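You operate a simulated robot arm through the tools that you are given. There is no shell and no other tool. Be economical: measure what you need, move in short steps, check, and stop when the job is done.

You run a simulated two-armed robot. Do the job below in one go: nothing can be reset, and whatever is moved stays where it is left.

## Task
Free the red notebook, push it fully into the flower press and clamp it again.
Fine: hold the press while winding, no finger under its plate; leave it on the console table.

Only the result counts: the job must be done as asked and must still hold three seconds after the hand-in. Knocking over, shifting, dropping, spilling or breaking anything else fails it.

## Robot
Two 7-joint arms with two-finger parallel grippers on one trunk, on a base that drives. Base frame: it is fixed to the floor where the robot stands at the start and does not move with it; the origin is under the middle of the robot, x ahead of it, y to its left, z up. Lengths are in m, angles in degrees, forces in N, time in s.
The left shoulder is at the start at [0.07, 0.163, 1.12], the right one opposite. With the tool pointing down near the work surface each hand reaches from about 0.38 to 0.88 m from the robot's upright axis, wherever it stands, measured 20 degrees to its own side. Places, roughly: press crank [0.5, 0, 0.8]; bed of the flower press [0.4, 0, 0.8]; top of the console table [0.7, 1.1, 0.8]; pocket notebook [-1, -2.5, 1]. Payload 3.43 kg a hand.
Tool frame (each hand has its own): the origin (TCP) lies between the finger pads and is the grasp point; the fingertips stand 0.034 m ahead of it; z points along the fingers, y is the line along which they close. Largest opening 0.128 m; finger width 0.024, thickness 0.012; the body of the gripper, 0.048 by 0.13 m, starts 0.096 m behind the TCP.
Orientation is that of the tool frame in the base frame, as [roll, pitch, yaw] about the fixed x, y, z axes, in that order (R = Rz(yaw) Ry(pitch) Rx(roll)). With the fingers straight down and closing along the base's y, the tool's x points along the base's -x, its y along +y and its z along -z.

## Interface
- The arms move only by the tool nudge_tool. It takes "left_rows", "right_rows" or both (then of equal length, played together; a hand with none holds still); each is a list of rows, each an object of numbers (a shift or turn left out is 0, a gripper value left out holds the last): "dx", "dy", "dz": the shift along the tool's x, y, z in m; "ax", "ay", "az": the turn, a rotation vector about the tool's x, y, z in degrees; "fingers": the opening, from 0 (shut) to 1 (fully open). In form: [{"dx": .., "dy": .., "dz": .., "ax": .., "ay": .., "az": .., "fingers": ..}, ...]. A call has 1 to 10 rows; each row shifts and turns the commanded pose from where the row before left it, along the tool's axes as they then stand. A row lasts 0.2 s, in which the tool goes at most 0.05 m and 8.6 degrees; a call with a longer step from one row to the next is refused whole, and so is a gripper value outside its range. Where a pose cannot be reached the arm comes as near as it can. A force on the tool above 50 N (or 10 N above the force at the start of the call, whichever is more), or a blocked arm, ends the call early, and 0.2 s more pass. Each finger travels about 0.153 m/s and halts on what it meets, pressing with about 43 N; the grip force reading is that of the motor and also rises with nothing between the fingers. The clock runs only during rows and for 0.2 s after the last one: add rows that do not move to give the fingers time. The reply holds the time, the measured pose of the TCP, the force on the tool along the base axes, the opening and the grip force, in the units named above and with some noise.
- Cameras (640 x 400 px; columns grow to the right, rows downward): "scene" is now at [0.1337, 0.0251, 1.3476]; the picture's right is [0.30, -0.95, 0.00], its down [-0.56, -0.18, -0.81] and it looks along [0.77, 0.25, -0.59] (base axes); focal length 247 px, centre (320, 200). "left" rides on the left gripper at [0.076, 0.011, -0.16] in its tool frame; the picture's right is [-0.15, 0.99, 0.00], its down [-0.88, -0.13, -0.46] and it looks along [-0.45, -0.07, 0.89] (tool axes); focal length 234 px, centre (320, 200). "right" rides on the right gripper at [0.076, -0.011, -0.16] in its tool frame; the picture's right is [0.15, 0.99, 0.00], its down [-0.88, 0.13, -0.46] and it looks along [-0.45, 0.07, 0.89] (tool axes); focal length 234 px, centre (320, 200). There is no depth. A picture from a camera that has moved, and an enlarged one, comes with that camera's place and axes in the base frame and with its lens.
- capture(camera): a new picture of that camera. No time passes.
- lift_body(by): slides the trunk up (or, below 0, down) by that many m; the arms and the scene camera ride with it, the base frame stays. It gives what a move gives, with no picture.
- roll_base(legs): drives the robot by 1 to 6 legs, each [ahead, left, turn to the left] in m, m and degrees, along the robot's own axes; the way and the turn of a leg run together, so that a leg with both is an arc; at most 1.5 m and 180 degrees a leg. The arms and the cameras ride along, it lands a little off, and it stops where it bumps. It gives what a move gives.
- turn_head(pan, tilt): turns the head with the scene camera to pan (to the left, within 86 degrees either way) and tilt (down, from -29 to 69), counted from straight ahead of the robot. It gives what a move gives.
- zoom(camera, box): a new picture of the part [left, top, right, bottom] of that camera's present view, enlarged. No time passes.
- finish_job(): hands the job in; it is judged then, once.

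Go step by step. Nothing tells you exact positions but the pictures and the camera data: compare them with the known pose of the tool, close in by small moves and look again before you grip or let go. The budget is 120 turns and 108 pictures, counting those below and the enlarged ones. Unless the task says otherwise, let go and move clear before handing in, and close with one line.

The tools are called after ">>>" by a JSON object that holds its "api" and its "payload". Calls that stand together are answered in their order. nudge_tool: Moves the arms, as the interface text tells. Its arguments: {"type":"object","properties":{"left_rows":{"type":"array"},"right_rows":{"type":"array"}},"required":[]} The other tools are called the same way: lift_body (by) slides the trunk up or down; roll_base (legs) drives the base; turn_head (pan, tilt) turns the head that bears the scene camera; capture (camera) takes a picture; zoom (camera, box) takes an enlarged picture of a part of a camera's view; finish_job () hands the job in.

At the start:

```text
time: 0.0
left_position: [0.4287, 0.2961, 1.171]
left_orientation: [-179.8, -0.2, 180.0]
left_contact_force: [-0.4, -0.3, 1.0]
left_width: 0.1283
left_grasp_force: 0.0
right_position: [0.5162, -0.0692, 1.1217]
right_orientation: [180.0, 0.1, -180.0]
right_contact_force: [-0.8, 0.9, 0.0]
right_width: 0.1281
right_grasp_force: 0.1
trunk travel left (down, up): [-0.6, 0.34]
robot x, y, heading: [0.0026, -0.0021, 0.0]
head pan, tilt: [17.7, 35.9]
```

scene: 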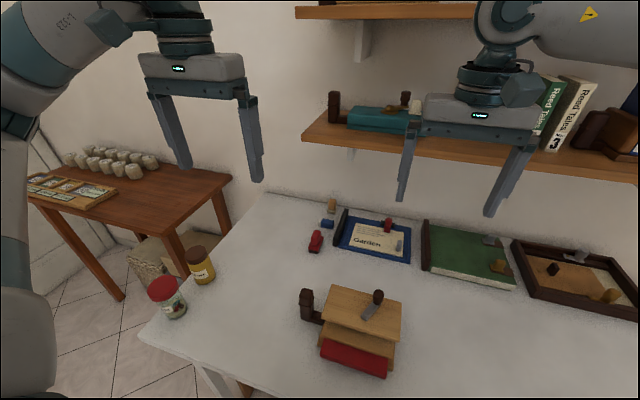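
right: 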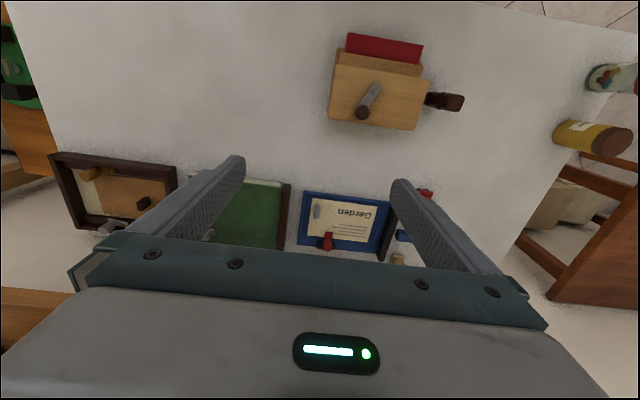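
left: 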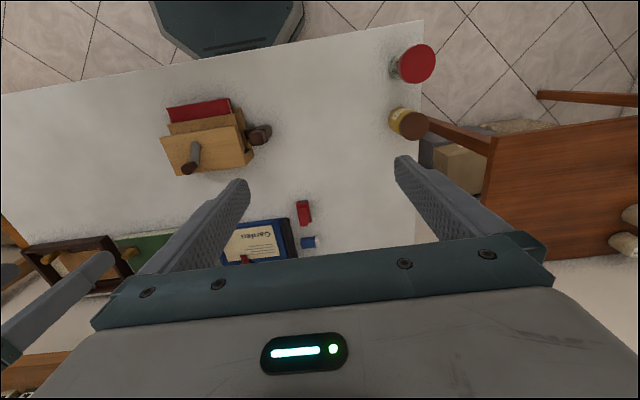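

I see the flower press on the white table, with the red notebook sticking out on the robot's side, a crank on top and a dark handle on its left. I'll look closer before moving.

>>> {"api": "zoom", "payload": {"camera": "scene", "box": [270, 260, 430, 390]}}

>>> {"api": "zoom", "payload": {"camera": "right", "box": [300, 10, 500, 150]}}

>>> {"api": "zoom", "payload": {"camera": "left", "box": [140, 80, 300, 190]}}

>>> {"api": "zoom", "payload": {"camera": "scene", "box": [20, 130, 240, 310]}}

```text
3.08 times, centred on (350, 325) of scene
camera zoom: at [0.1337, 0.0251, 1.3476], right [0.3, -0.95, 0.0], down [-0.56, -0.18, -0.81], along [0.77, 0.25, -0.59], focal length 760 px, centre (228, -185)
```

zoom: 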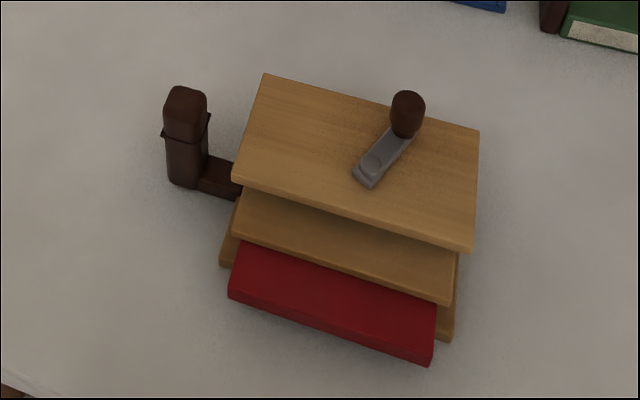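

```text
2.86 times, centred on (400, 80) of right
camera zoom: at [0.4399, -0.0812, 1.2817], right [-0.15, 0.99, 0.0], down [0.88, 0.13, 0.46], along [0.45, 0.07, -0.89], focal length 669 px, centre (91, 543)
```

zoom: 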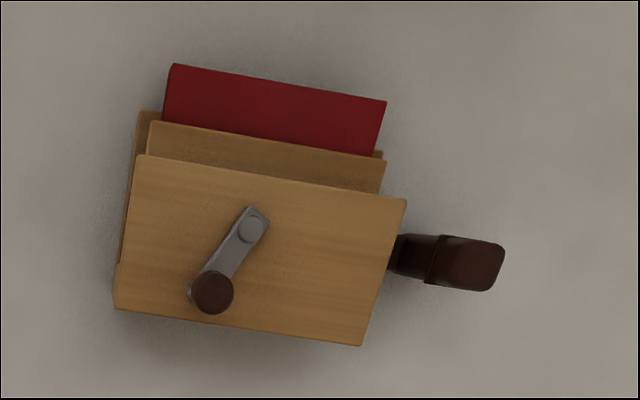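

```text
3.64 times, centred on (220, 135) of left
camera zoom: at [0.3537, 0.3068, 1.329], right [0.15, 0.99, 0.0], down [0.88, -0.13, 0.45], along [0.45, -0.07, -0.89], focal length 852 px, centre (684, 436)
```

zoom: 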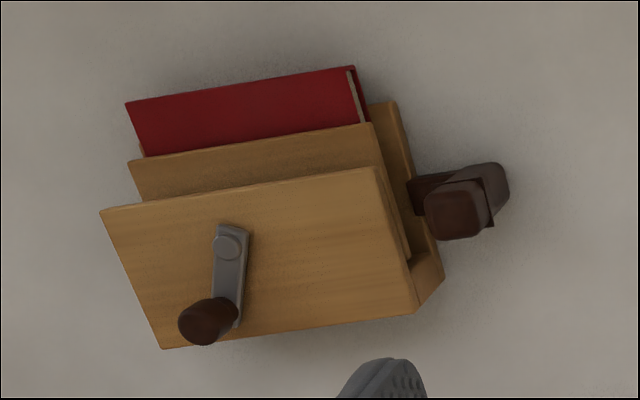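

```text
2.22 times, centred on (130, 220) of scene
camera zoom: at [0.1337, 0.0251, 1.3476], right [0.3, -0.95, 0.0], down [-0.56, -0.18, -0.81], along [0.77, 0.25, -0.59], focal length 549 px, centre (742, 156)
```

zoom: 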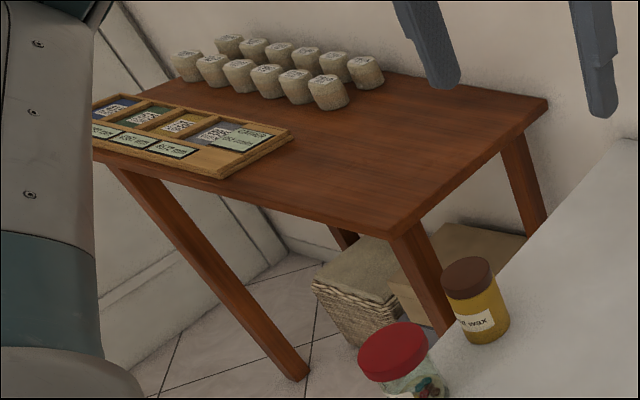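

The press is aligned with the base axes: crank pivot about (0.44, 0.02), knob about (0.478, 0, 0.855), handle post about (0.44, 0.155, 0.84). I'll turn both hands so their fingers close along base x, which keeps the two gripper bodies apart.

>>> {"api": "nudge_tool", "payload": {"left_rows": [{"az": 8.5}, {"az": 8.5}, {"az": 8.5}, {"az": 8.5}, {"az": 8.5}, {"az": 8.5}, {"az": 8.5}, {"az": 8.5}, {"az": 8.5}, {"az": 8.5}], "right_rows": [{"az": -8.5}, {"az": -8.5}, {"az": -8.5}, {"az": -8.5}, {"az": -8.5}, {"az": -8.5}, {"az": -8.5}, {"az": -8.5}, {"az": -8.5}, {"az": -8.5}]}}

```text
time: 2.2
left_position: [0.3772, 0.2368, 1.1482]
left_orientation: [180.0, 0.1, 95.0]
left_contact_force: [-0.2, -0.4, 0.5]
left_width: 0.128
left_grasp_force: 0.1
left hand out of reach, approached as far as the arm can: row 8, 9, 10
right_position: [0.4936, -0.0606, 1.1165]
right_orientation: [-179.9, 0.1, -95.1]
right_contact_force: [-0.5, 0.2, -0.2]
right_width: 0.1279
right_grasp_force: 0.0
right hand out of reach, approached as far as the arm can: row 10
trunk travel left (down, up): [-0.6, 0.34]
robot x, y, heading: [-0.0035, 0.0018, 0.0]
head pan, tilt: [17.7, 35.9]
```

Both hands hit their reach limits, since they are high and close to the body. I'll back the base up 0.12 m and raise the trunk a little for more room.

>>> {"api": "roll_base", "payload": {"legs": [[-0.12, 0, 0]]}}

>>> {"api": "lift_body", "payload": {"by": 0.1}}

>>> {"api": "capture", "payload": {"camera": "left"}}

>>> {"api": "capture", "payload": {"camera": "right"}}

```text
time: 3.4
left_position: [0.2614, 0.2366, 1.1493]
left_orientation: [-180.0, 0.1, 95.1]
left_contact_force: [0.0, 0.1, 0.6]
left_width: 0.1278
left_grasp_force: 0.1
right_position: [0.3759, -0.0613, 1.116]
right_orientation: [180.0, -0.1, -95.2]
right_contact_force: [-0.3, 0.6, 0.7]
right_width: 0.128
right_grasp_force: 0.0
trunk travel left (down, up): [-0.6, 0.34]
robot x, y, heading: [-0.1164, -0.0013, 0.1]
head pan, tilt: [17.7, 35.9]
```

```text
time: 4.8
left_position: [0.2624, 0.2365, 1.2492]
left_orientation: [-179.9, 0.0, 95.2]
left_contact_force: [0.5, -0.1, 0.4]
left_width: 0.1278
left_grasp_force: 0.0
right_position: [0.3764, -0.0617, 1.2154]
right_orientation: [180.0, 0.0, -95.2]
right_contact_force: [0.1, -0.5, 0.5]
right_width: 0.1277
right_grasp_force: 0.0
trunk travel left (down, up): [-0.7, 0.24]
robot x, y, heading: [-0.1199, -0.0001, -0.2]
head pan, tilt: [17.7, 35.9]
```

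```text
100 pictures are left
camera left: at [0.2663, 0.3136, 1.4079], right [1.0, -0.06, 0.0], down [-0.05, -0.89, 0.46], along [-0.03, -0.46, -0.89], focal length 234 px, centre (320, 200)
```

left: 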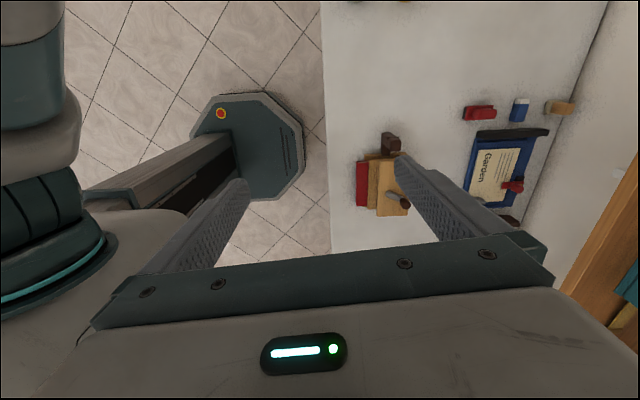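

```text
99 pictures are left
camera right: at [0.3792, -0.1389, 1.3763], right [-1.0, -0.06, 0.0], down [-0.05, 0.89, 0.46], along [-0.03, 0.46, -0.89], focal length 234 px, centre (320, 200)
```

right: 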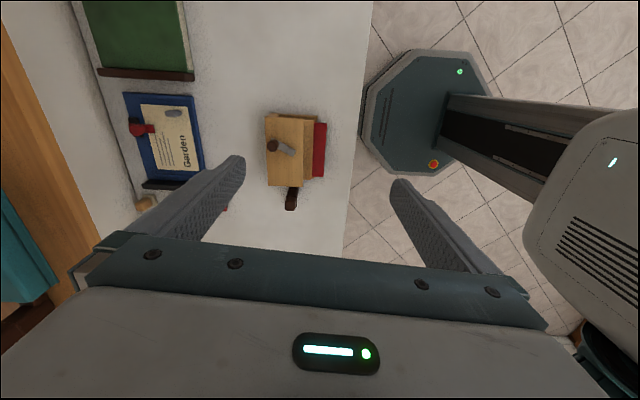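

>>> {"api": "nudge_tool", "payload": {"left_rows": [{"az": 5.2}, {"dy": 0.0223, "dx": -0.01, "dz": 0.029}, {"dy": 0.0223, "dx": -0.01, "dz": 0.029}, {"dy": 0.0223, "dx": -0.01, "dz": 0.029}, {"dy": 0.0223, "dx": -0.01, "dz": 0.029}, {"dy": 0.0223, "dx": -0.01, "dz": 0.029}, {"dy": 0.0223, "dx": -0.01, "dz": 0.029}, {"dy": 0.0223, "dx": -0.01, "dz": 0.029}, {"dy": 0.0223, "dx": -0.01, "dz": 0.029}], "right_rows": [{"az": -5.2}, {"dy": -0.0128, "dx": -0.0075, "dz": 0.0244}, {"dy": -0.0128, "dx": -0.0075, "dz": 0.0244}, {"dy": -0.0128, "dx": -0.0075, "dz": 0.0244}, {"dy": -0.0128, "dx": -0.0075, "dz": 0.0244}, {"dy": -0.0128, "dx": -0.0075, "dz": 0.0244}, {"dy": -0.0128, "dx": -0.0075, "dz": 0.0244}, {"dy": -0.0128, "dx": -0.0075, "dz": 0.0244}, {"dy": -0.0128, "dx": -0.0075, "dz": 0.0244}]}}

>>> {"api": "capture", "payload": {"camera": "left"}}

>>> {"api": "capture", "payload": {"camera": "right"}}

>>> {"api": "turn_head", "payload": {"pan": 5, "tilt": 48}}

>>> {"api": "capture", "payload": {"camera": "scene"}}

```text
time: 6.8
left_position: [0.3245, 0.131, 1.0786]
left_orientation: [179.9, -0.1, 90.0]
left_contact_force: [-0.4, 0.9, 0.5]
left_width: 0.1277
left_grasp_force: 0.1
left hand out of reach, approached as far as the arm can: row 1, 2, 3, 4, 5, 6, 7, 8, 9
right_position: [0.3677, -0.0269, 1.1148]
right_orientation: [180.0, 0.1, -90.6]
right_contact_force: [0.0, -0.8, 0.6]
right_width: 0.1282
right_grasp_force: 0.2
right hand out of reach, approached as far as the arm can: row 1, 2, 3, 4, 5, 6, 7, 8, 9
trunk travel left (down, up): [-0.7, 0.24]
robot x, y, heading: [-0.1157, 0.0027, 0.2]
head pan, tilt: [17.7, 35.9]
```

```text
98 pictures are left
camera left: at [0.3353, 0.2078, 1.2382], right [0.99, -0.15, 0.0], down [-0.13, -0.88, 0.46], along [-0.07, -0.45, -0.89], focal length 234 px, centre (320, 200)
```

left: 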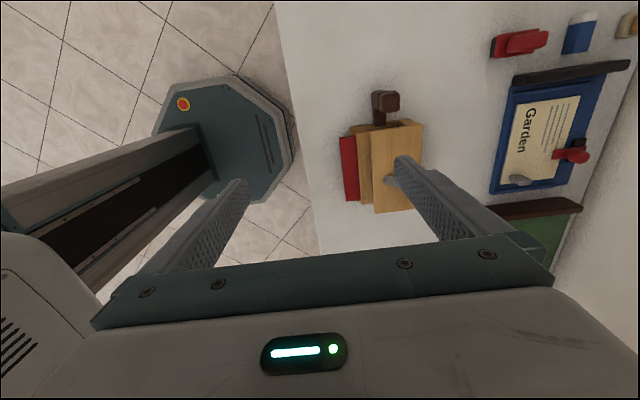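

```text
97 pictures are left
camera right: at [0.3775, -0.1037, 1.2739], right [-0.99, -0.14, 0.0], down [-0.12, 0.88, 0.46], along [-0.06, 0.45, -0.89], focal length 234 px, centre (320, 200)
```

right: 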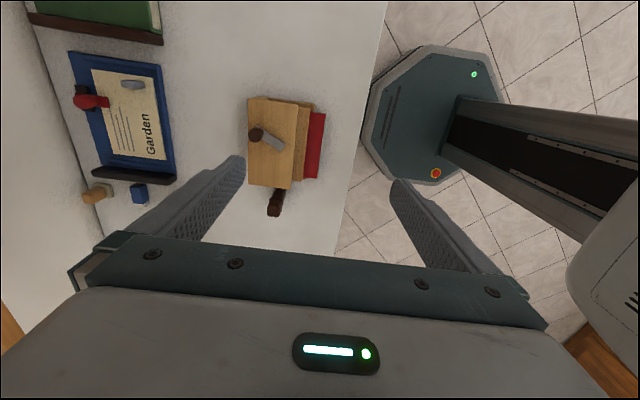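

```text
time: 7.5
left_position: [0.324, 0.1331, 1.0804]
left_orientation: [179.9, 0.1, 90.0]
left_contact_force: [0.2, -0.1, 0.5]
left_width: 0.128
left_grasp_force: 0.0
right_position: [0.3672, -0.0272, 1.1141]
right_orientation: [179.9, 0.0, -90.5]
right_contact_force: [-0.1, 0.7, 0.2]
right_width: 0.1281
right_grasp_force: 0.1
trunk travel left (down, up): [-0.7, 0.24]
robot x, y, heading: [-0.1189, 0.0052, 0.4]
head pan, tilt: [5.0, 48.0]
```

```text
96 pictures are left
camera scene: at [0.0118, 0.0054, 1.4299], right [0.09, -1.0, 0.0], down [-0.74, -0.07, -0.67], along [0.67, 0.06, -0.74], focal length 247 px, centre (320, 200)
```

scene: 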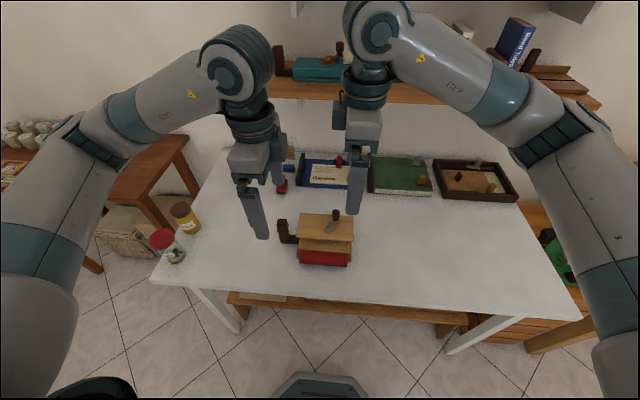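

Yaw 90/-90 this way round runs into the wrist limits. I'll turn back to neutral and try the opposite sense for the left hand.

>>> {"api": "nudge_tool", "payload": {"left_rows": [{"az": -8.5}, {"az": -8.5}, {"az": -8.5}, {"az": -8.5}, {"az": -8.5}, {"az": -8.5}, {"az": -8.5}, {"az": -8.5}, {"az": -8.5}, {"az": -8.5}], "right_rows": [{"az": 8.5}, {"az": 8.5}, {"az": 8.5}, {"az": 8.5}, {"az": 8.5}, {"az": 8.5}, {"az": 8.5}, {"az": 8.5}, {"az": 8.5}, {"az": 8.5}]}}

```text
time: 9.7
left_position: [0.3242, 0.1305, 1.0819]
left_orientation: [-179.9, 0.0, 175.2]
left_contact_force: [-0.3, 0.4, -1.1]
left_width: 0.1281
left_grasp_force: 0.0
right_position: [0.3706, -0.0267, 1.1132]
right_orientation: [179.9, 0.1, -175.2]
right_contact_force: [-1.1, -0.5, -0.2]
right_width: 0.1279
right_grasp_force: 0.1
trunk travel left (down, up): [-0.7, 0.24]
robot x, y, heading: [-0.1155, -0.0018, 0.0]
head pan, tilt: [5.0, 48.0]
```

>>> {"api": "nudge_tool", "payload": {"left_rows": [{"az": -8.5, "dz": -0.01, "dy": 0.01}, {"az": -8.5}, {"az": -8.5}, {"az": -8.5}, {"az": -8.5}, {"az": -8.5}, {"az": -8.5}, {"az": -8.5}, {"az": -8.5}, {"az": -8.5}], "right_rows": [{"az": 4.8}, {"dy": -0.01}, {}, {}, {}, {}, {}, {}, {}, {}]}}

```text
time: 11.9
left_position: [0.3254, 0.1404, 1.093]
left_orientation: [179.9, -0.1, -100.0]
left_contact_force: [0.5, 0.6, -0.1]
left_width: 0.1279
left_grasp_force: 0.0
right_position: [0.3694, -0.0372, 1.1121]
right_orientation: [-179.9, 0.0, -179.8]
right_contact_force: [-0.2, 0.3, 0.0]
right_width: 0.1279
right_grasp_force: 0.0
trunk travel left (down, up): [-0.7, 0.24]
robot x, y, heading: [-0.1157, 0.001, 0.3]
head pan, tilt: [5.0, 48.0]
```

>>> {"api": "nudge_tool", "payload": {"left_rows": [{"az": -8.5}, {"az": -1.5}, {"dy": -0.023, "dx": -0.0034, "dz": 0.0186}, {"dy": -0.023, "dx": -0.0034, "dz": 0.0186}, {"dy": -0.023, "dx": -0.0034, "dz": 0.0186}, {"dy": -0.023, "dx": -0.0034, "dz": 0.0186}, {"dy": -0.023, "dx": -0.0034, "dz": 0.0186}]}}

>>> {"api": "capture", "payload": {"camera": "left"}}

>>> {"api": "capture", "payload": {"camera": "right"}}

>>> {"api": "zoom", "payload": {"camera": "scene", "box": [220, 180, 380, 280]}}

```text
time: 13.5
left_position: [0.4417, 0.1591, 0.9988]
left_orientation: [179.8, 0.0, -90.1]
left_contact_force: [0.0, 0.8, -0.1]
left_width: 0.1279
left_grasp_force: 0.1
right_position: [0.3704, -0.0364, 1.1114]
right_orientation: [180.0, 0.1, -179.8]
right_contact_force: [-0.3, -0.1, 0.7]
right_width: 0.1279
right_grasp_force: 0.1
trunk travel left (down, up): [-0.7, 0.24]
robot x, y, heading: [-0.1176, 0.0001, -0.1]
head pan, tilt: [5.0, 48.0]
```

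```text
95 pictures are left
camera left: at [0.4305, 0.0837, 1.158], right [-0.99, 0.15, 0.0], down [0.13, 0.88, 0.45], along [0.07, 0.45, -0.89], focal length 234 px, centre (320, 200)
```

left: 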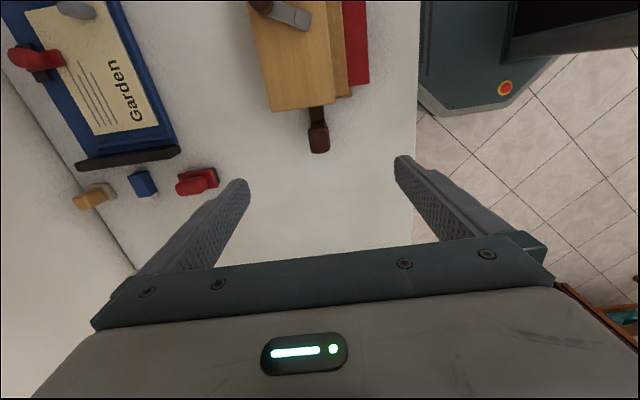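

```text
94 pictures are left
camera right: at [0.2932, -0.049, 1.2731], right [-0.15, 0.99, 0.0], down [0.88, 0.13, 0.46], along [0.45, 0.07, -0.89], focal length 234 px, centre (320, 200)
```

right: 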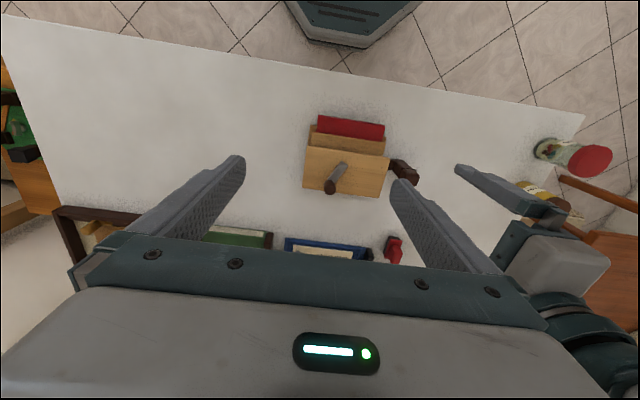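

```text
4.00 times, centred on (300, 230) of scene
camera zoom: at [0.0124, 0.0054, 1.4298], right [0.09, -1.0, 0.0], down [-0.74, -0.06, -0.67], along [0.67, 0.06, -0.74], focal length 989 px, centre (400, 80)
```

zoom: 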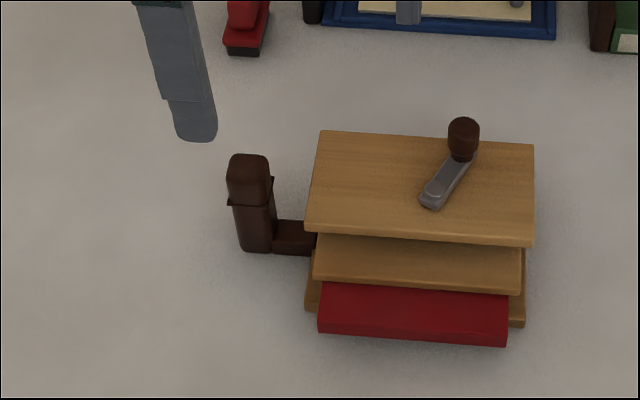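

The post sits at about (0.442, 0.157), with its top near 0.84. I'll lower the left hand around it.

>>> {"api": "nudge_tool", "payload": {"left_rows": [{"dz": 0.033}, {"dz": 0.033}, {"dz": 0.033}, {"dz": 0.033}, {"dz": 0.033}, {"dz": 0.033}]}}

>>> {"api": "capture", "payload": {"camera": "left"}}

>>> {"api": "zoom", "payload": {"camera": "scene", "box": [220, 160, 380, 280]}}

>>> {"api": "zoom", "payload": {"camera": "right", "box": [280, 90, 460, 230]}}

```text
time: 14.9
left_position: [0.4408, 0.1543, 0.801]
left_orientation: [180.0, -0.1, -90.1]
left_contact_force: [-0.1, -0.2, -0.5]
left_width: 0.128
left_grasp_force: 0.1
right_position: [0.3704, -0.0359, 1.1114]
right_orientation: [180.0, 0.0, -179.8]
right_contact_force: [0.7, -0.5, 0.1]
right_width: 0.1282
right_grasp_force: 0.0
trunk travel left (down, up): [-0.7, 0.24]
robot x, y, heading: [-0.1212, -0.0018, 0.2]
head pan, tilt: [5.0, 48.0]
```

```text
92 pictures are left
camera left: at [0.429, 0.0789, 0.9592], right [-0.99, 0.15, 0.0], down [0.13, 0.88, 0.45], along [0.07, 0.45, -0.89], focal length 234 px, centre (320, 200)
```

left: 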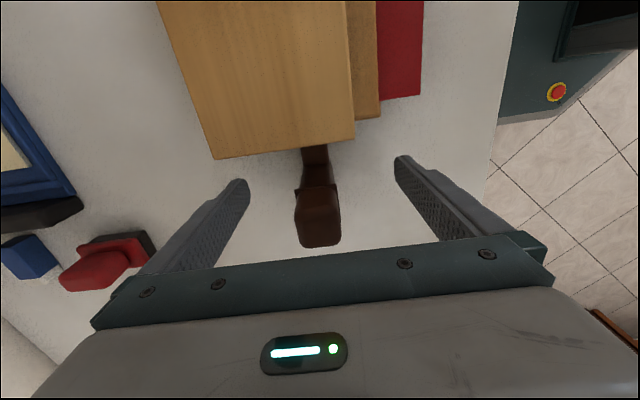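

```text
3.33 times, centred on (300, 220) of scene
camera zoom: at [0.0123, 0.0054, 1.4299], right [0.09, -1.0, 0.0], down [-0.74, -0.06, -0.67], along [0.67, 0.06, -0.74], focal length 824 px, centre (387, 133)
```

zoom: 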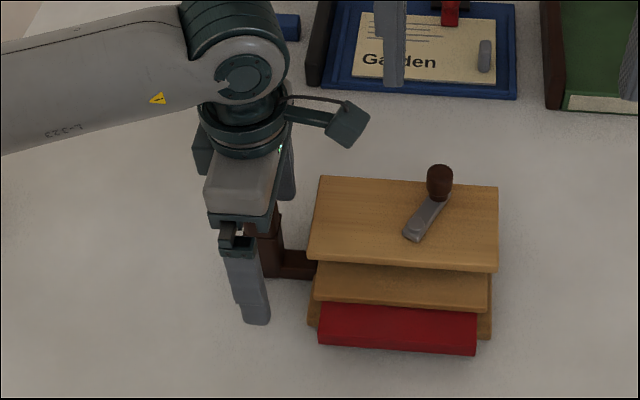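

```text
2.86 times, centred on (370, 160) of right
camera zoom: at [0.2931, -0.049, 1.2731], right [-0.15, 0.99, 0.0], down [0.88, 0.13, 0.46], along [0.45, 0.07, -0.89], focal length 669 px, centre (177, 314)
```

zoom: 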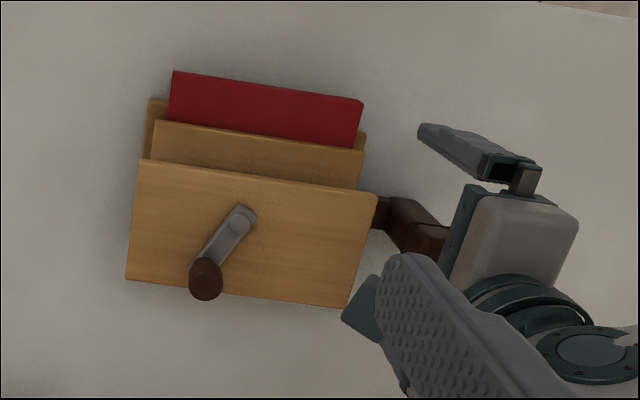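

The left camera housing would hang over the press. I'll tilt the left hand 35° outward about the post so the crank stays clear, then look.

>>> {"api": "nudge_tool", "payload": {"left_rows": [{"ay": 7}, {"ay": 7}, {"ay": 7}, {"ay": 7}, {"ay": 7}, {}]}}

>>> {"api": "capture", "payload": {"camera": "left"}}

>>> {"api": "zoom", "payload": {"camera": "scene", "box": [180, 140, 380, 280]}}

```text
time: 16.3
left_position: [0.4403, 0.1579, 0.801]
left_orientation: [179.9, -35.0, -90.0]
left_contact_force: [-0.1, -0.2, 0.4]
left_width: 0.1281
left_grasp_force: 0.0
right_position: [0.3696, -0.037, 1.113]
right_orientation: [-179.9, -0.1, -179.7]
right_contact_force: [-0.1, -0.6, -0.6]
right_width: 0.1281
right_grasp_force: 0.1
trunk travel left (down, up): [-0.7, 0.24]
robot x, y, heading: [-0.1184, -0.0004, 0.3]
head pan, tilt: [5.0, 48.0]
```

```text
89 pictures are left
camera left: at [0.4282, 0.1874, 0.9743], right [-0.99, 0.12, -0.08], down [0.13, 0.98, -0.13], along [0.07, -0.14, -0.99], focal length 234 px, centre (320, 200)
```

left: 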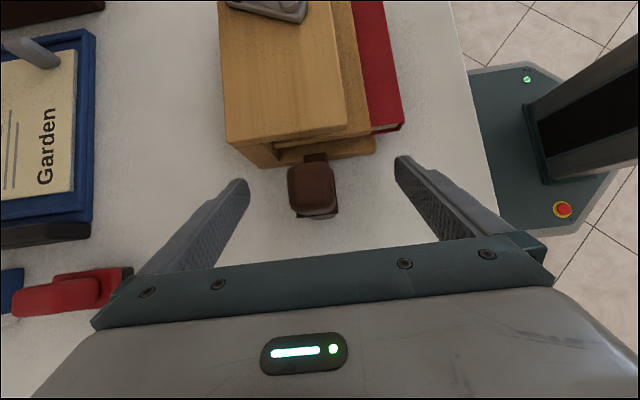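

```text
2.86 times, centred on (280, 210) of scene
camera zoom: at [0.012, 0.0048, 1.4299], right [0.09, -1.0, 0.0], down [-0.74, -0.06, -0.67], along [0.67, 0.06, -0.74], focal length 706 px, centre (434, 171)
```

zoom: 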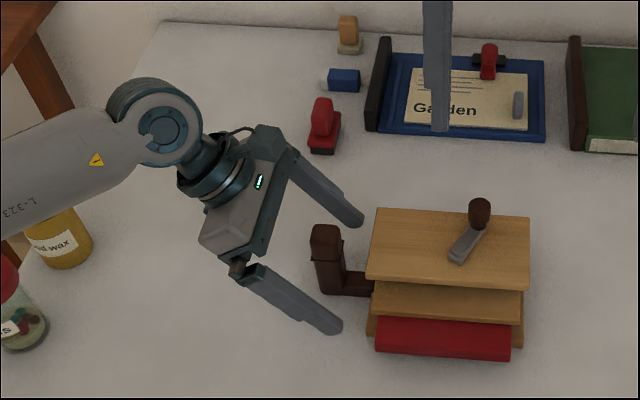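

The post is centred between the fingers, so I'll close on it.

>>> {"api": "nudge_tool", "payload": {"left_rows": [{"dy": -0.001, "fingers": 0.4}, {}, {"fingers": 0.0}, {}, {}]}}

>>> {"api": "capture", "payload": {"camera": "left"}}

```text
time: 17.5
left_position: [0.4409, 0.1577, 0.8012]
left_orientation: [179.9, -35.1, -89.9]
left_contact_force: [2.1, 1.3, 0.3]
left_width: 0.0276
left_grasp_force: 43.4
right_position: [0.3687, -0.0359, 1.1131]
right_orientation: [-180.0, 0.0, -179.9]
right_contact_force: [0.5, 0.8, 0.5]
right_width: 0.1279
right_grasp_force: 0.1
trunk travel left (down, up): [-0.7, 0.24]
robot x, y, heading: [-0.1171, 0.0013, 0.0]
head pan, tilt: [5.0, 48.0]
```

```text
87 pictures are left
camera left: at [0.4294, 0.1873, 0.9744], right [-0.99, 0.12, -0.08], down [0.13, 0.98, -0.13], along [0.07, -0.14, -0.99], focal length 234 px, centre (320, 200)
```

left: 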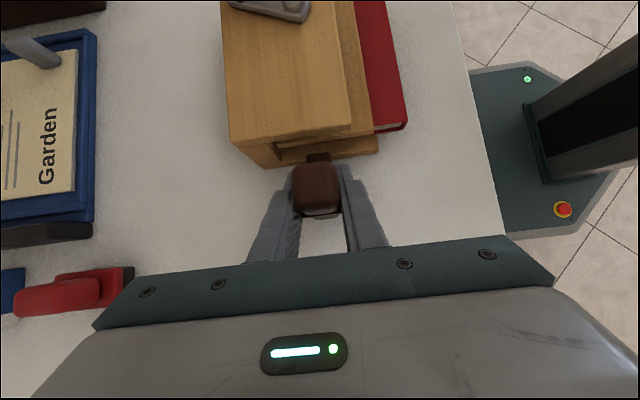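

The left hand holds the post (width 27.6 mm). Next I'll bring the right hand above the crank knob.

>>> {"api": "nudge_tool", "payload": {"right_rows": [{"dx": -0.0182, "dy": 0.006, "dz": 0.03, "fingers": 0.5}, {"dx": -0.0182, "dy": 0.006, "dz": 0.03}, {"dx": -0.0182, "dy": 0.006, "dz": 0.03}, {"dx": -0.0182, "dy": 0.006, "dz": 0.03}, {"dx": -0.0182, "dy": 0.006, "dz": 0.03}, {"dx": -0.0182, "dy": 0.006, "dz": 0.03}, {}]}}

>>> {"api": "capture", "payload": {"camera": "right"}}

>>> {"api": "zoom", "payload": {"camera": "scene", "box": [220, 160, 380, 280]}}

```text
time: 19.1
left_position: [0.4416, 0.1573, 0.8011]
left_orientation: [179.9, -35.2, -90.1]
left_contact_force: [-1.6, 1.6, 2.2]
left_width: 0.0275
left_grasp_force: 42.8
right_position: [0.4759, -0.0011, 0.9338]
right_orientation: [179.9, 0.1, -179.7]
right_contact_force: [0.2, 0.7, -0.4]
right_width: 0.0638
right_grasp_force: 0.1
trunk travel left (down, up): [-0.7, 0.24]
robot x, y, heading: [-0.1168, -0.0019, -0.2]
head pan, tilt: [5.0, 48.0]
```

```text
86 pictures are left
camera right: at [0.3987, -0.0138, 1.0933], right [-0.15, 0.99, 0.0], down [0.88, 0.13, 0.46], along [0.45, 0.07, -0.89], focal length 234 px, centre (320, 200)
```

right: 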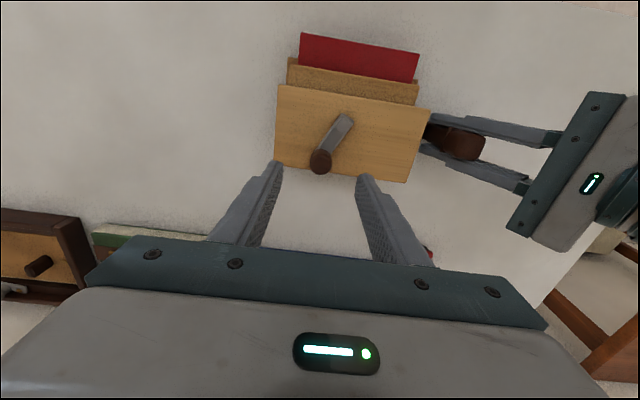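

```text
3.33 times, centred on (300, 220) of scene
camera zoom: at [0.0115, 0.0055, 1.4299], right [0.09, -1.0, 0.0], down [-0.74, -0.06, -0.67], along [0.67, 0.06, -0.74], focal length 824 px, centre (387, 133)
```

zoom: 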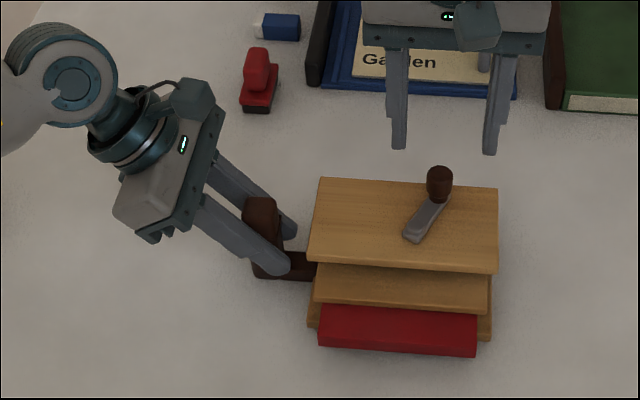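

>>> {"api": "nudge_tool", "payload": {"right_rows": [{"dz": 0.025}, {"dz": 0.025}]}}

>>> {"api": "zoom", "payload": {"camera": "right", "box": [240, 90, 400, 210]}}

>>> {"api": "zoom", "payload": {"camera": "scene", "box": [280, 180, 360, 240]}}

```text
time: 19.7
left_position: [0.4401, 0.1569, 0.8015]
left_orientation: [179.9, -35.1, -90.1]
left_contact_force: [0.3, 0.8, 0.7]
left_width: 0.028
left_grasp_force: 43.1
right_position: [0.4792, -0.0003, 0.8821]
right_orientation: [-179.9, 0.0, -179.8]
right_contact_force: [-0.1, -0.6, -0.4]
right_width: 0.064
right_grasp_force: 0.0
trunk travel left (down, up): [-0.7, 0.24]
robot x, y, heading: [-0.1183, 0.0003, 0.3]
head pan, tilt: [5.0, 48.0]
```

```text
3.33 times, centred on (320, 150) of right
camera zoom: at [0.4021, -0.0122, 1.0428], right [-0.15, 0.99, 0.0], down [0.88, 0.13, 0.46], along [0.45, 0.07, -0.89], focal length 781 px, centre (320, 367)
```

zoom: 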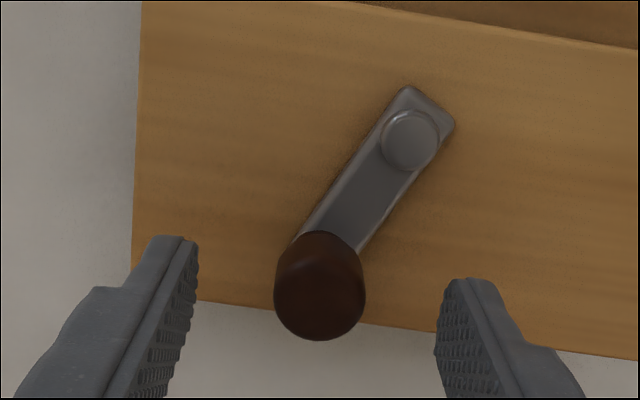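

```text
6.67 times, centred on (320, 210) of scene
camera zoom: at [0.0117, 0.0054, 1.4299], right [0.09, -1.0, 0.0], down [-0.74, -0.06, -0.67], along [0.67, 0.06, -0.74], focal length 1648 px, centre (320, 133)
```

zoom: 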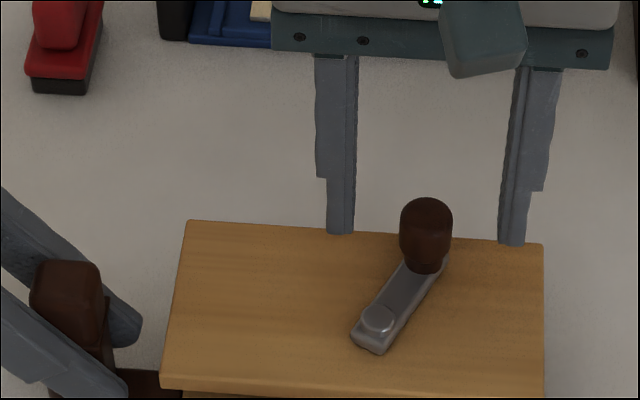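

Knob centre is (0.4766, 0.000), pivot (0.4385, 0.0185), radius about 0.0425. I'll lower a bit and grip the knob.

>>> {"api": "nudge_tool", "payload": {"right_rows": [{"dx": 0.0026, "dz": 0.012, "fingers": 0.35}, {"fingers": 0.0}, {}, {}]}}

>>> {"api": "capture", "payload": {"camera": "right"}}

```text
time: 20.7
left_position: [0.4398, 0.1574, 0.8011]
left_orientation: [179.9, -35.1, -90.1]
left_contact_force: [0.3, 1.6, 0.6]
left_width: 0.0275
left_grasp_force: 42.9
right_position: [0.4759, 0.0, 0.8706]
right_orientation: [-180.0, 0.1, -179.8]
right_contact_force: [1.2, -0.3, 2.3]
right_width: 0.0228
right_grasp_force: 42.4
trunk travel left (down, up): [-0.7, 0.24]
robot x, y, heading: [-0.1196, 0.0003, 0.1]
head pan, tilt: [5.0, 48.0]
```

```text
82 pictures are left
camera right: at [0.3986, -0.0119, 1.031], right [-0.15, 0.99, 0.0], down [0.88, 0.13, 0.46], along [0.45, 0.07, -0.89], focal length 234 px, centre (320, 200)
```

right: 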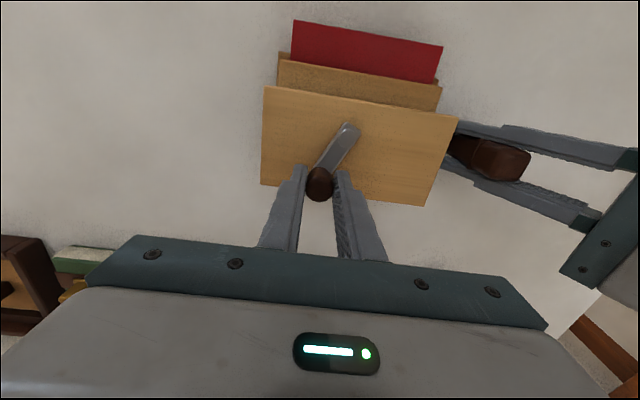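

The knob is gripped. I'll test 30° counter-clockwise in small steps.

>>> {"api": "nudge_tool", "payload": {"right_rows": [{"dx": -0.0027, "dy": 0.0069}, {"dx": -0.0015, "dy": 0.0073}, {"dx": -0.0002, "dy": 0.0074}]}}

>>> {"api": "capture", "payload": {"camera": "right"}}

```text
time: 21.5
left_position: [0.4403, 0.1582, 0.8007]
left_orientation: [-180.0, -35.1, -90.2]
left_contact_force: [-4.0, 19.5, 4.3]
left_width: 0.0278
left_grasp_force: 43.2
right_position: [0.4811, 0.0207, 0.8705]
right_orientation: [-179.9, 0.1, 180.0]
right_contact_force: [6.5, -19.8, 1.6]
right_width: 0.0226
right_grasp_force: 42.6
trunk travel left (down, up): [-0.7, 0.24]
robot x, y, heading: [-0.1148, 0.0018, 0.3]
head pan, tilt: [5.0, 48.0]
```

```text
81 pictures are left
camera right: at [0.4043, 0.0098, 1.0311], right [-0.15, 0.99, 0.0], down [0.88, 0.13, 0.46], along [0.45, 0.07, -0.89], focal length 234 px, centre (320, 200)
```

right: 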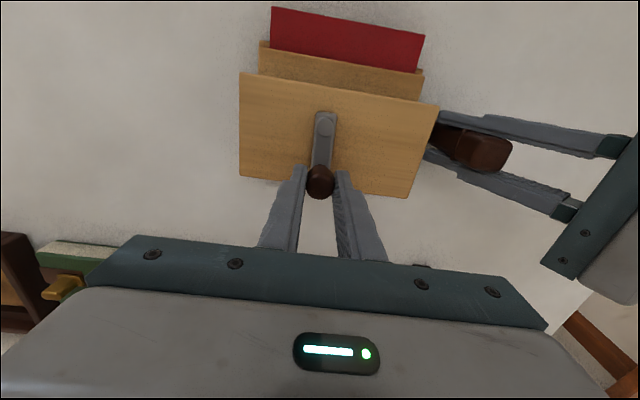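

The crank turns counter-clockwise under about 20 N, and the press stays put. I'll continue in 15° steps.

>>> {"api": "nudge_tool", "payload": {"right_rows": [{"dx": 0.00202, "dy": 0.01094}, {"dx": 0.00479, "dy": 0.01004}, {"dx": 0.00722, "dy": 0.00846}, {"dx": 0.00916, "dy": 0.0063}, {"dx": 0.01048, "dy": 0.00371}, {"dx": 0.01108, "dy": 0.00087}, {"dx": 0.01094, "dy": -0.00202}, {"dx": 0.01004, "dy": -0.00479}, {"dx": 0.00846, "dy": -0.00722}, {"dx": 0.0063, "dy": -0.00916}]}}

>>> {"api": "capture", "payload": {"camera": "right"}}

>>> {"api": "zoom", "payload": {"camera": "scene", "box": [220, 160, 380, 280]}}

```text
time: 22.5
left_position: [0.4393, 0.1613, 0.8004]
left_orientation: [179.9, -34.3, -90.2]
left_contact_force: [-11.4, 30.7, 13.2]
left_width: 0.0285
left_grasp_force: 43.4
right_position: [0.4684, 0.0421, 0.8717]
right_orientation: [-178.8, 0.6, 179.1]
right_contact_force: [14.1, -34.2, 5.1]
right_width: 0.0231
right_grasp_force: 42.5
trunk travel left (down, up): [-0.7, 0.24]
robot x, y, heading: [-0.1168, 0.0026, 0.0]
head pan, tilt: [5.0, 48.0]
stopped in row 4 (right hand): the force on the tool passed its limit (the readings are from after the stop); the commanded pose is now the measured one
```

```text
80 pictures are left
camera right: at [0.3908, 0.0338, 1.0311], right [-0.13, 0.99, -0.02], down [0.88, 0.13, 0.46], along [0.46, 0.04, -0.89], focal length 234 px, centre (320, 200)
```

right: 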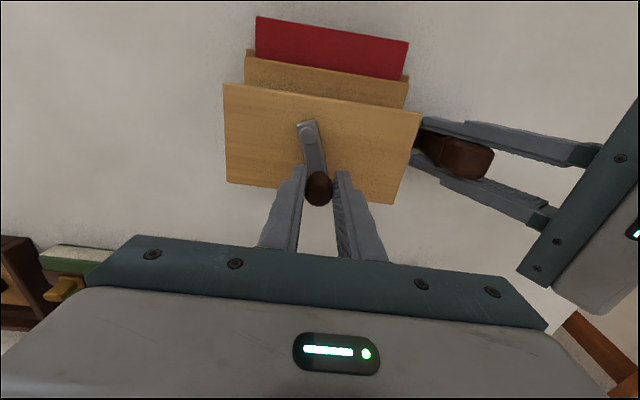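

```text
3.33 times, centred on (300, 220) of scene
camera zoom: at [0.0104, 0.004, 1.4301], right [0.09, -1.0, 0.0], down [-0.74, -0.06, -0.67], along [0.67, 0.06, -0.74], focal length 824 px, centre (387, 133)
```

zoom: 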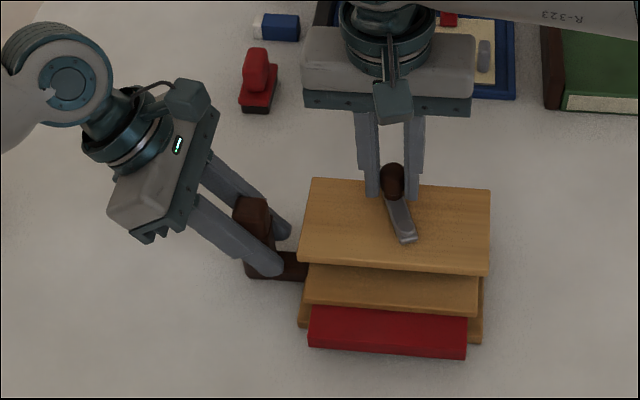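

The press slid slightly and the resistance grew, probably because my tight grip twists on the knob. I'll open the fingers and check the state.

>>> {"api": "nudge_tool", "payload": {"right_rows": [{"fingers": 0.35}, {}]}}

>>> {"api": "zoom", "payload": {"camera": "right", "box": [200, 0, 500, 220]}}

>>> {"api": "capture", "payload": {"camera": "left"}}

```text
time: 23.1
left_position: [0.439, 0.1616, 0.8012]
left_orientation: [180.0, -34.7, -90.1]
left_contact_force: [-0.5, 23.4, 9.7]
left_width: 0.028
left_grasp_force: 42.9
right_position: [0.466, 0.0488, 0.8712]
right_orientation: [-179.5, 0.5, 179.6]
right_contact_force: [1.7, -19.5, 2.9]
right_width: 0.0555
right_grasp_force: 8.9
trunk travel left (down, up): [-0.7, 0.24]
robot x, y, heading: [-0.1199, 0.0017, -0.1]
head pan, tilt: [5.0, 48.0]
```

```text
1.82 times, centred on (350, 110) of right
camera zoom: at [0.3877, 0.039, 1.0314], right [-0.14, 0.99, -0.01], down [0.88, 0.13, 0.46], along [0.46, 0.05, -0.89], focal length 426 px, centre (266, 364)
```

zoom: 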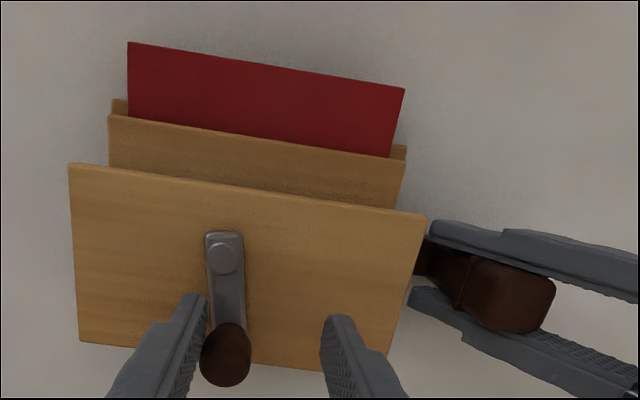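

```text
77 pictures are left
camera left: at [0.4284, 0.1895, 0.9743], right [-0.99, 0.12, -0.08], down [0.13, 0.98, -0.13], along [0.07, -0.14, -0.99], focal length 234 px, centre (320, 200)
```

left: 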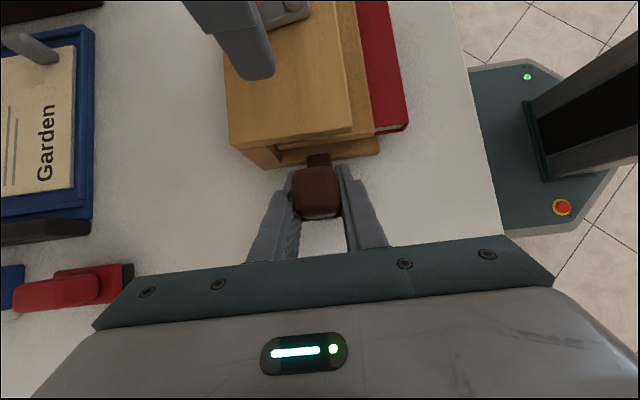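

The crank sprang back when I let go, so counter-clockwise may be tightening it. I'll test clockwise with a loose cage around the knob.

>>> {"api": "nudge_tool", "payload": {"right_rows": [{"dy": -0.019}, {"fingers": 0.23}, {}]}}

>>> {"api": "zoom", "payload": {"camera": "right", "box": [200, 0, 500, 220]}}

```text
time: 23.9
left_position: [0.4403, 0.1576, 0.7999]
left_orientation: [179.8, -34.9, -90.2]
left_contact_force: [4.0, 5.4, 7.4]
left_width: 0.0278
left_grasp_force: 43.4
right_position: [0.4652, 0.0282, 0.8714]
right_orientation: [-179.5, 0.4, 179.5]
right_contact_force: [-3.8, -7.9, -1.5]
right_width: 0.0335
right_grasp_force: 3.5
trunk travel left (down, up): [-0.7, 0.24]
robot x, y, heading: [-0.1188, -0.0033, 0.0]
head pan, tilt: [5.0, 48.0]
```

```text
1.82 times, centred on (350, 110) of right
camera zoom: at [0.3872, 0.0183, 1.0312], right [-0.14, 0.99, -0.01], down [0.88, 0.13, 0.46], along [0.46, 0.06, -0.89], focal length 426 px, centre (266, 364)
```

zoom: 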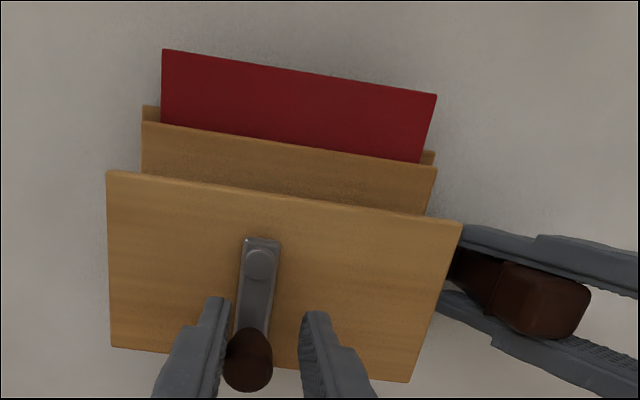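

>>> {"api": "nudge_tool", "payload": {"right_rows": [{"dy": -0.006}, {"dy": -0.006}, {"dy": -0.006}, {"dy": -0.004}]}}

>>> {"api": "zoom", "payload": {"camera": "right", "box": [200, 0, 500, 220]}}

```text
time: 24.9
left_position: [0.4385, 0.1585, 0.8003]
left_orientation: [179.8, -34.9, -90.2]
left_contact_force: [1.6, -6.2, 8.5]
left_width: 0.0278
left_grasp_force: 42.3
right_position: [0.4664, 0.0087, 0.8724]
right_orientation: [-179.5, 0.4, 179.6]
right_contact_force: [0.2, 1.6, -1.1]
right_width: 0.0306
right_grasp_force: 1.2
trunk travel left (down, up): [-0.7, 0.24]
robot x, y, heading: [-0.1178, 0.0011, 0.0]
head pan, tilt: [5.0, 48.0]
```

```text
1.82 times, centred on (350, 110) of right
camera zoom: at [0.388, -0.0022, 1.0318], right [-0.14, 0.99, -0.01], down [0.88, 0.13, 0.46], along [0.46, 0.06, -0.89], focal length 426 px, centre (266, 364)
```

zoom: 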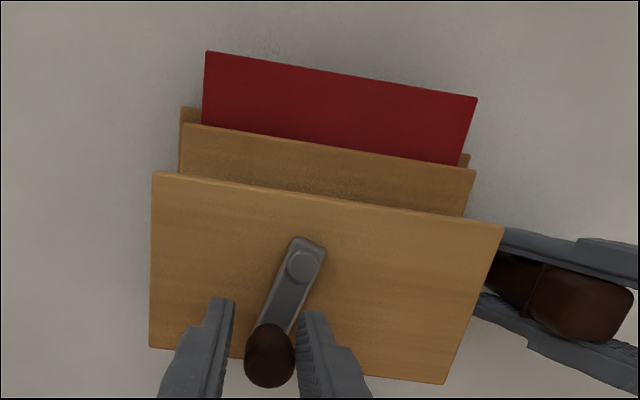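

Clockwise is nearly free (about 2 N), so that looks like loosening. I'll switch to pushing the knob with closed fingers as a peg, so no grip torque is involved: lift, close, and set down behind the knob.

>>> {"api": "nudge_tool", "payload": {"right_rows": [{"dz": -0.025}, {"dz": -0.02, "fingers": 0}, {"dx": -0.006, "dy": 0.035}, {"dz": 0.02}, {"dz": 0.025}]}}

>>> {"api": "zoom", "payload": {"camera": "right", "box": [200, 0, 500, 220]}}

```text
time: 26.1
left_position: [0.4381, 0.1592, 0.8014]
left_orientation: [179.8, -34.9, -90.1]
left_contact_force: [-0.8, -1.6, 10.2]
left_width: 0.0277
left_grasp_force: 42.9
right_position: [0.4703, 0.0425, 0.8713]
right_orientation: [-179.4, 0.6, 179.7]
right_contact_force: [0.0, 0.5, -0.1]
right_width: 0.0001
right_grasp_force: 33.2
trunk travel left (down, up): [-0.7, 0.24]
robot x, y, heading: [-0.1142, -0.0001, -0.3]
head pan, tilt: [5.0, 48.0]
```

```text
1.82 times, centred on (350, 110) of right
camera zoom: at [0.3928, 0.0324, 1.0314], right [-0.14, 0.99, -0.01], down [0.88, 0.13, 0.46], along [0.46, 0.06, -0.89], focal length 426 px, centre (266, 364)
```

zoom: 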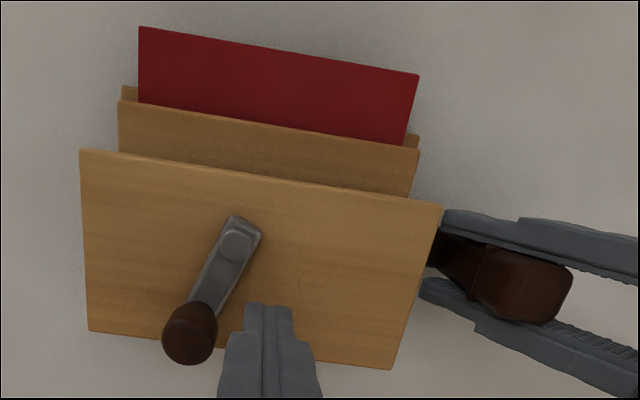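

>>> {"api": "nudge_tool", "payload": {"right_rows": [{"dx": -0.00626, "dy": -0.01344}, {"dx": -0.00129, "dy": -0.01477}, {"dx": 0.00384, "dy": -0.01432}, {"dx": 0.00851, "dy": -0.01215}, {"dx": 0.01215, "dy": -0.00851}]}}

>>> {"api": "capture", "payload": {"camera": "right"}}

>>> {"api": "zoom", "payload": {"camera": "scene", "box": [220, 160, 380, 280]}}

```text
time: 27.3
left_position: [0.4394, 0.163, 0.7996]
left_orientation: [179.7, -34.3, -89.8]
left_contact_force: [-0.7, 3.2, 3.4]
left_width: 0.027
left_grasp_force: 42.8
right_position: [0.4563, -0.0261, 0.8687]
right_orientation: [-178.9, 0.7, 179.3]
right_contact_force: [0.9, -0.9, 0.6]
right_width: 0.0
right_grasp_force: 33.2
trunk travel left (down, up): [-0.7, 0.24]
robot x, y, heading: [-0.1155, 0.0011, -0.2]
head pan, tilt: [5.0, 48.0]
```

```text
73 pictures are left
camera right: at [0.3778, -0.033, 1.0287], right [-0.13, 0.99, -0.02], down [0.88, 0.13, 0.46], along [0.46, 0.04, -0.89], focal length 234 px, centre (320, 200)
```

right: 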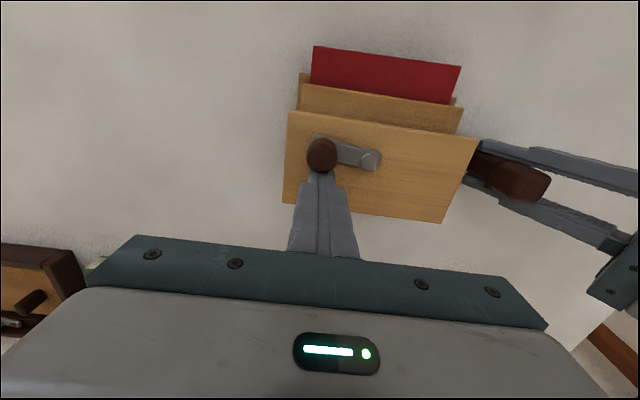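

```text
3.33 times, centred on (300, 220) of scene
camera zoom: at [0.0109, 0.0045, 1.43], right [0.09, -1.0, 0.0], down [-0.74, -0.06, -0.67], along [0.67, 0.06, -0.74], focal length 824 px, centre (387, 133)
```

zoom: 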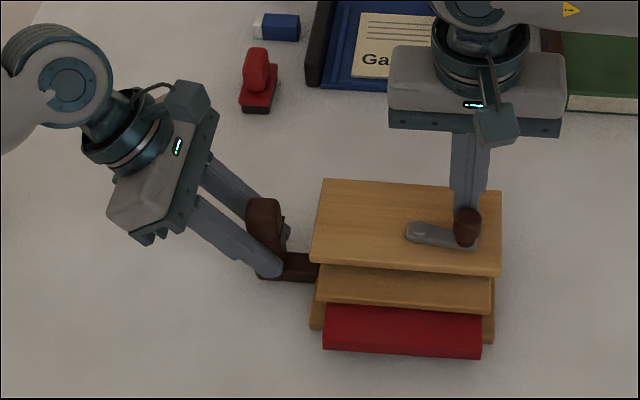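

Turning is easy this way. I'll continue clockwise around the circle.

>>> {"api": "nudge_tool", "payload": {"right_rows": [{"dx": 0.01432, "dy": -0.00384}, {"dx": 0.01477, "dy": 0.00129}, {"dx": 0.01344, "dy": 0.00626}, {"dx": 0.01049, "dy": 0.01049}, {"dx": 0.00626, "dy": 0.01344}, {"dx": 0.00129, "dy": 0.01477}, {"dx": -0.00384, "dy": 0.01432}]}}

>>> {"api": "capture", "payload": {"camera": "right"}}

>>> {"api": "zoom", "payload": {"camera": "scene", "box": [220, 160, 380, 280]}}

```text
time: 28.9
left_position: [0.4401, 0.1628, 0.7991]
left_orientation: [179.9, -34.4, -89.8]
left_contact_force: [8.1, 45.7, -8.1]
left_width: 0.031
left_grasp_force: 35.3
right_position: [0.3988, 0.0355, 0.8697]
right_orientation: [-179.0, 0.4, 179.6]
right_contact_force: [-3.9, -41.6, 16.5]
right_width: 0.0001
right_grasp_force: 32.9
trunk travel left (down, up): [-0.7, 0.24]
robot x, y, heading: [-0.1175, -0.0042, -0.1]
head pan, tilt: [5.0, 48.0]
```

```text
71 pictures are left
camera right: at [0.3206, 0.0263, 1.0298], right [-0.14, 0.99, -0.02], down [0.88, 0.13, 0.46], along [0.46, 0.05, -0.89], focal length 234 px, centre (320, 200)
```

right: 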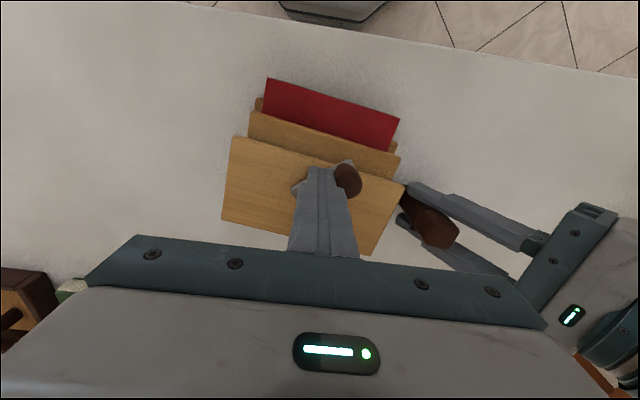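

```text
3.33 times, centred on (300, 220) of scene
camera zoom: at [0.0113, 0.0051, 1.43], right [0.09, -1.0, 0.0], down [-0.74, -0.06, -0.67], along [0.67, 0.06, -0.74], focal length 824 px, centre (387, 133)
```

zoom: 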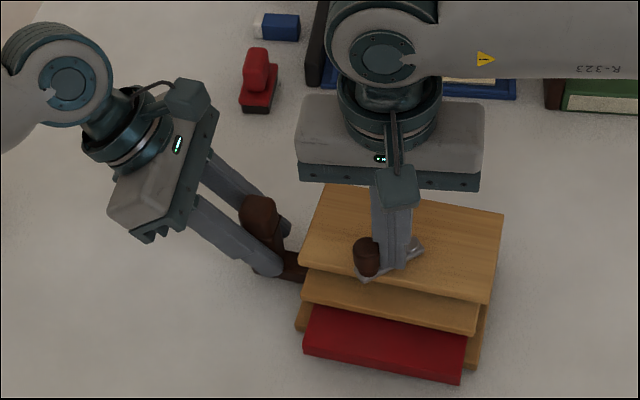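

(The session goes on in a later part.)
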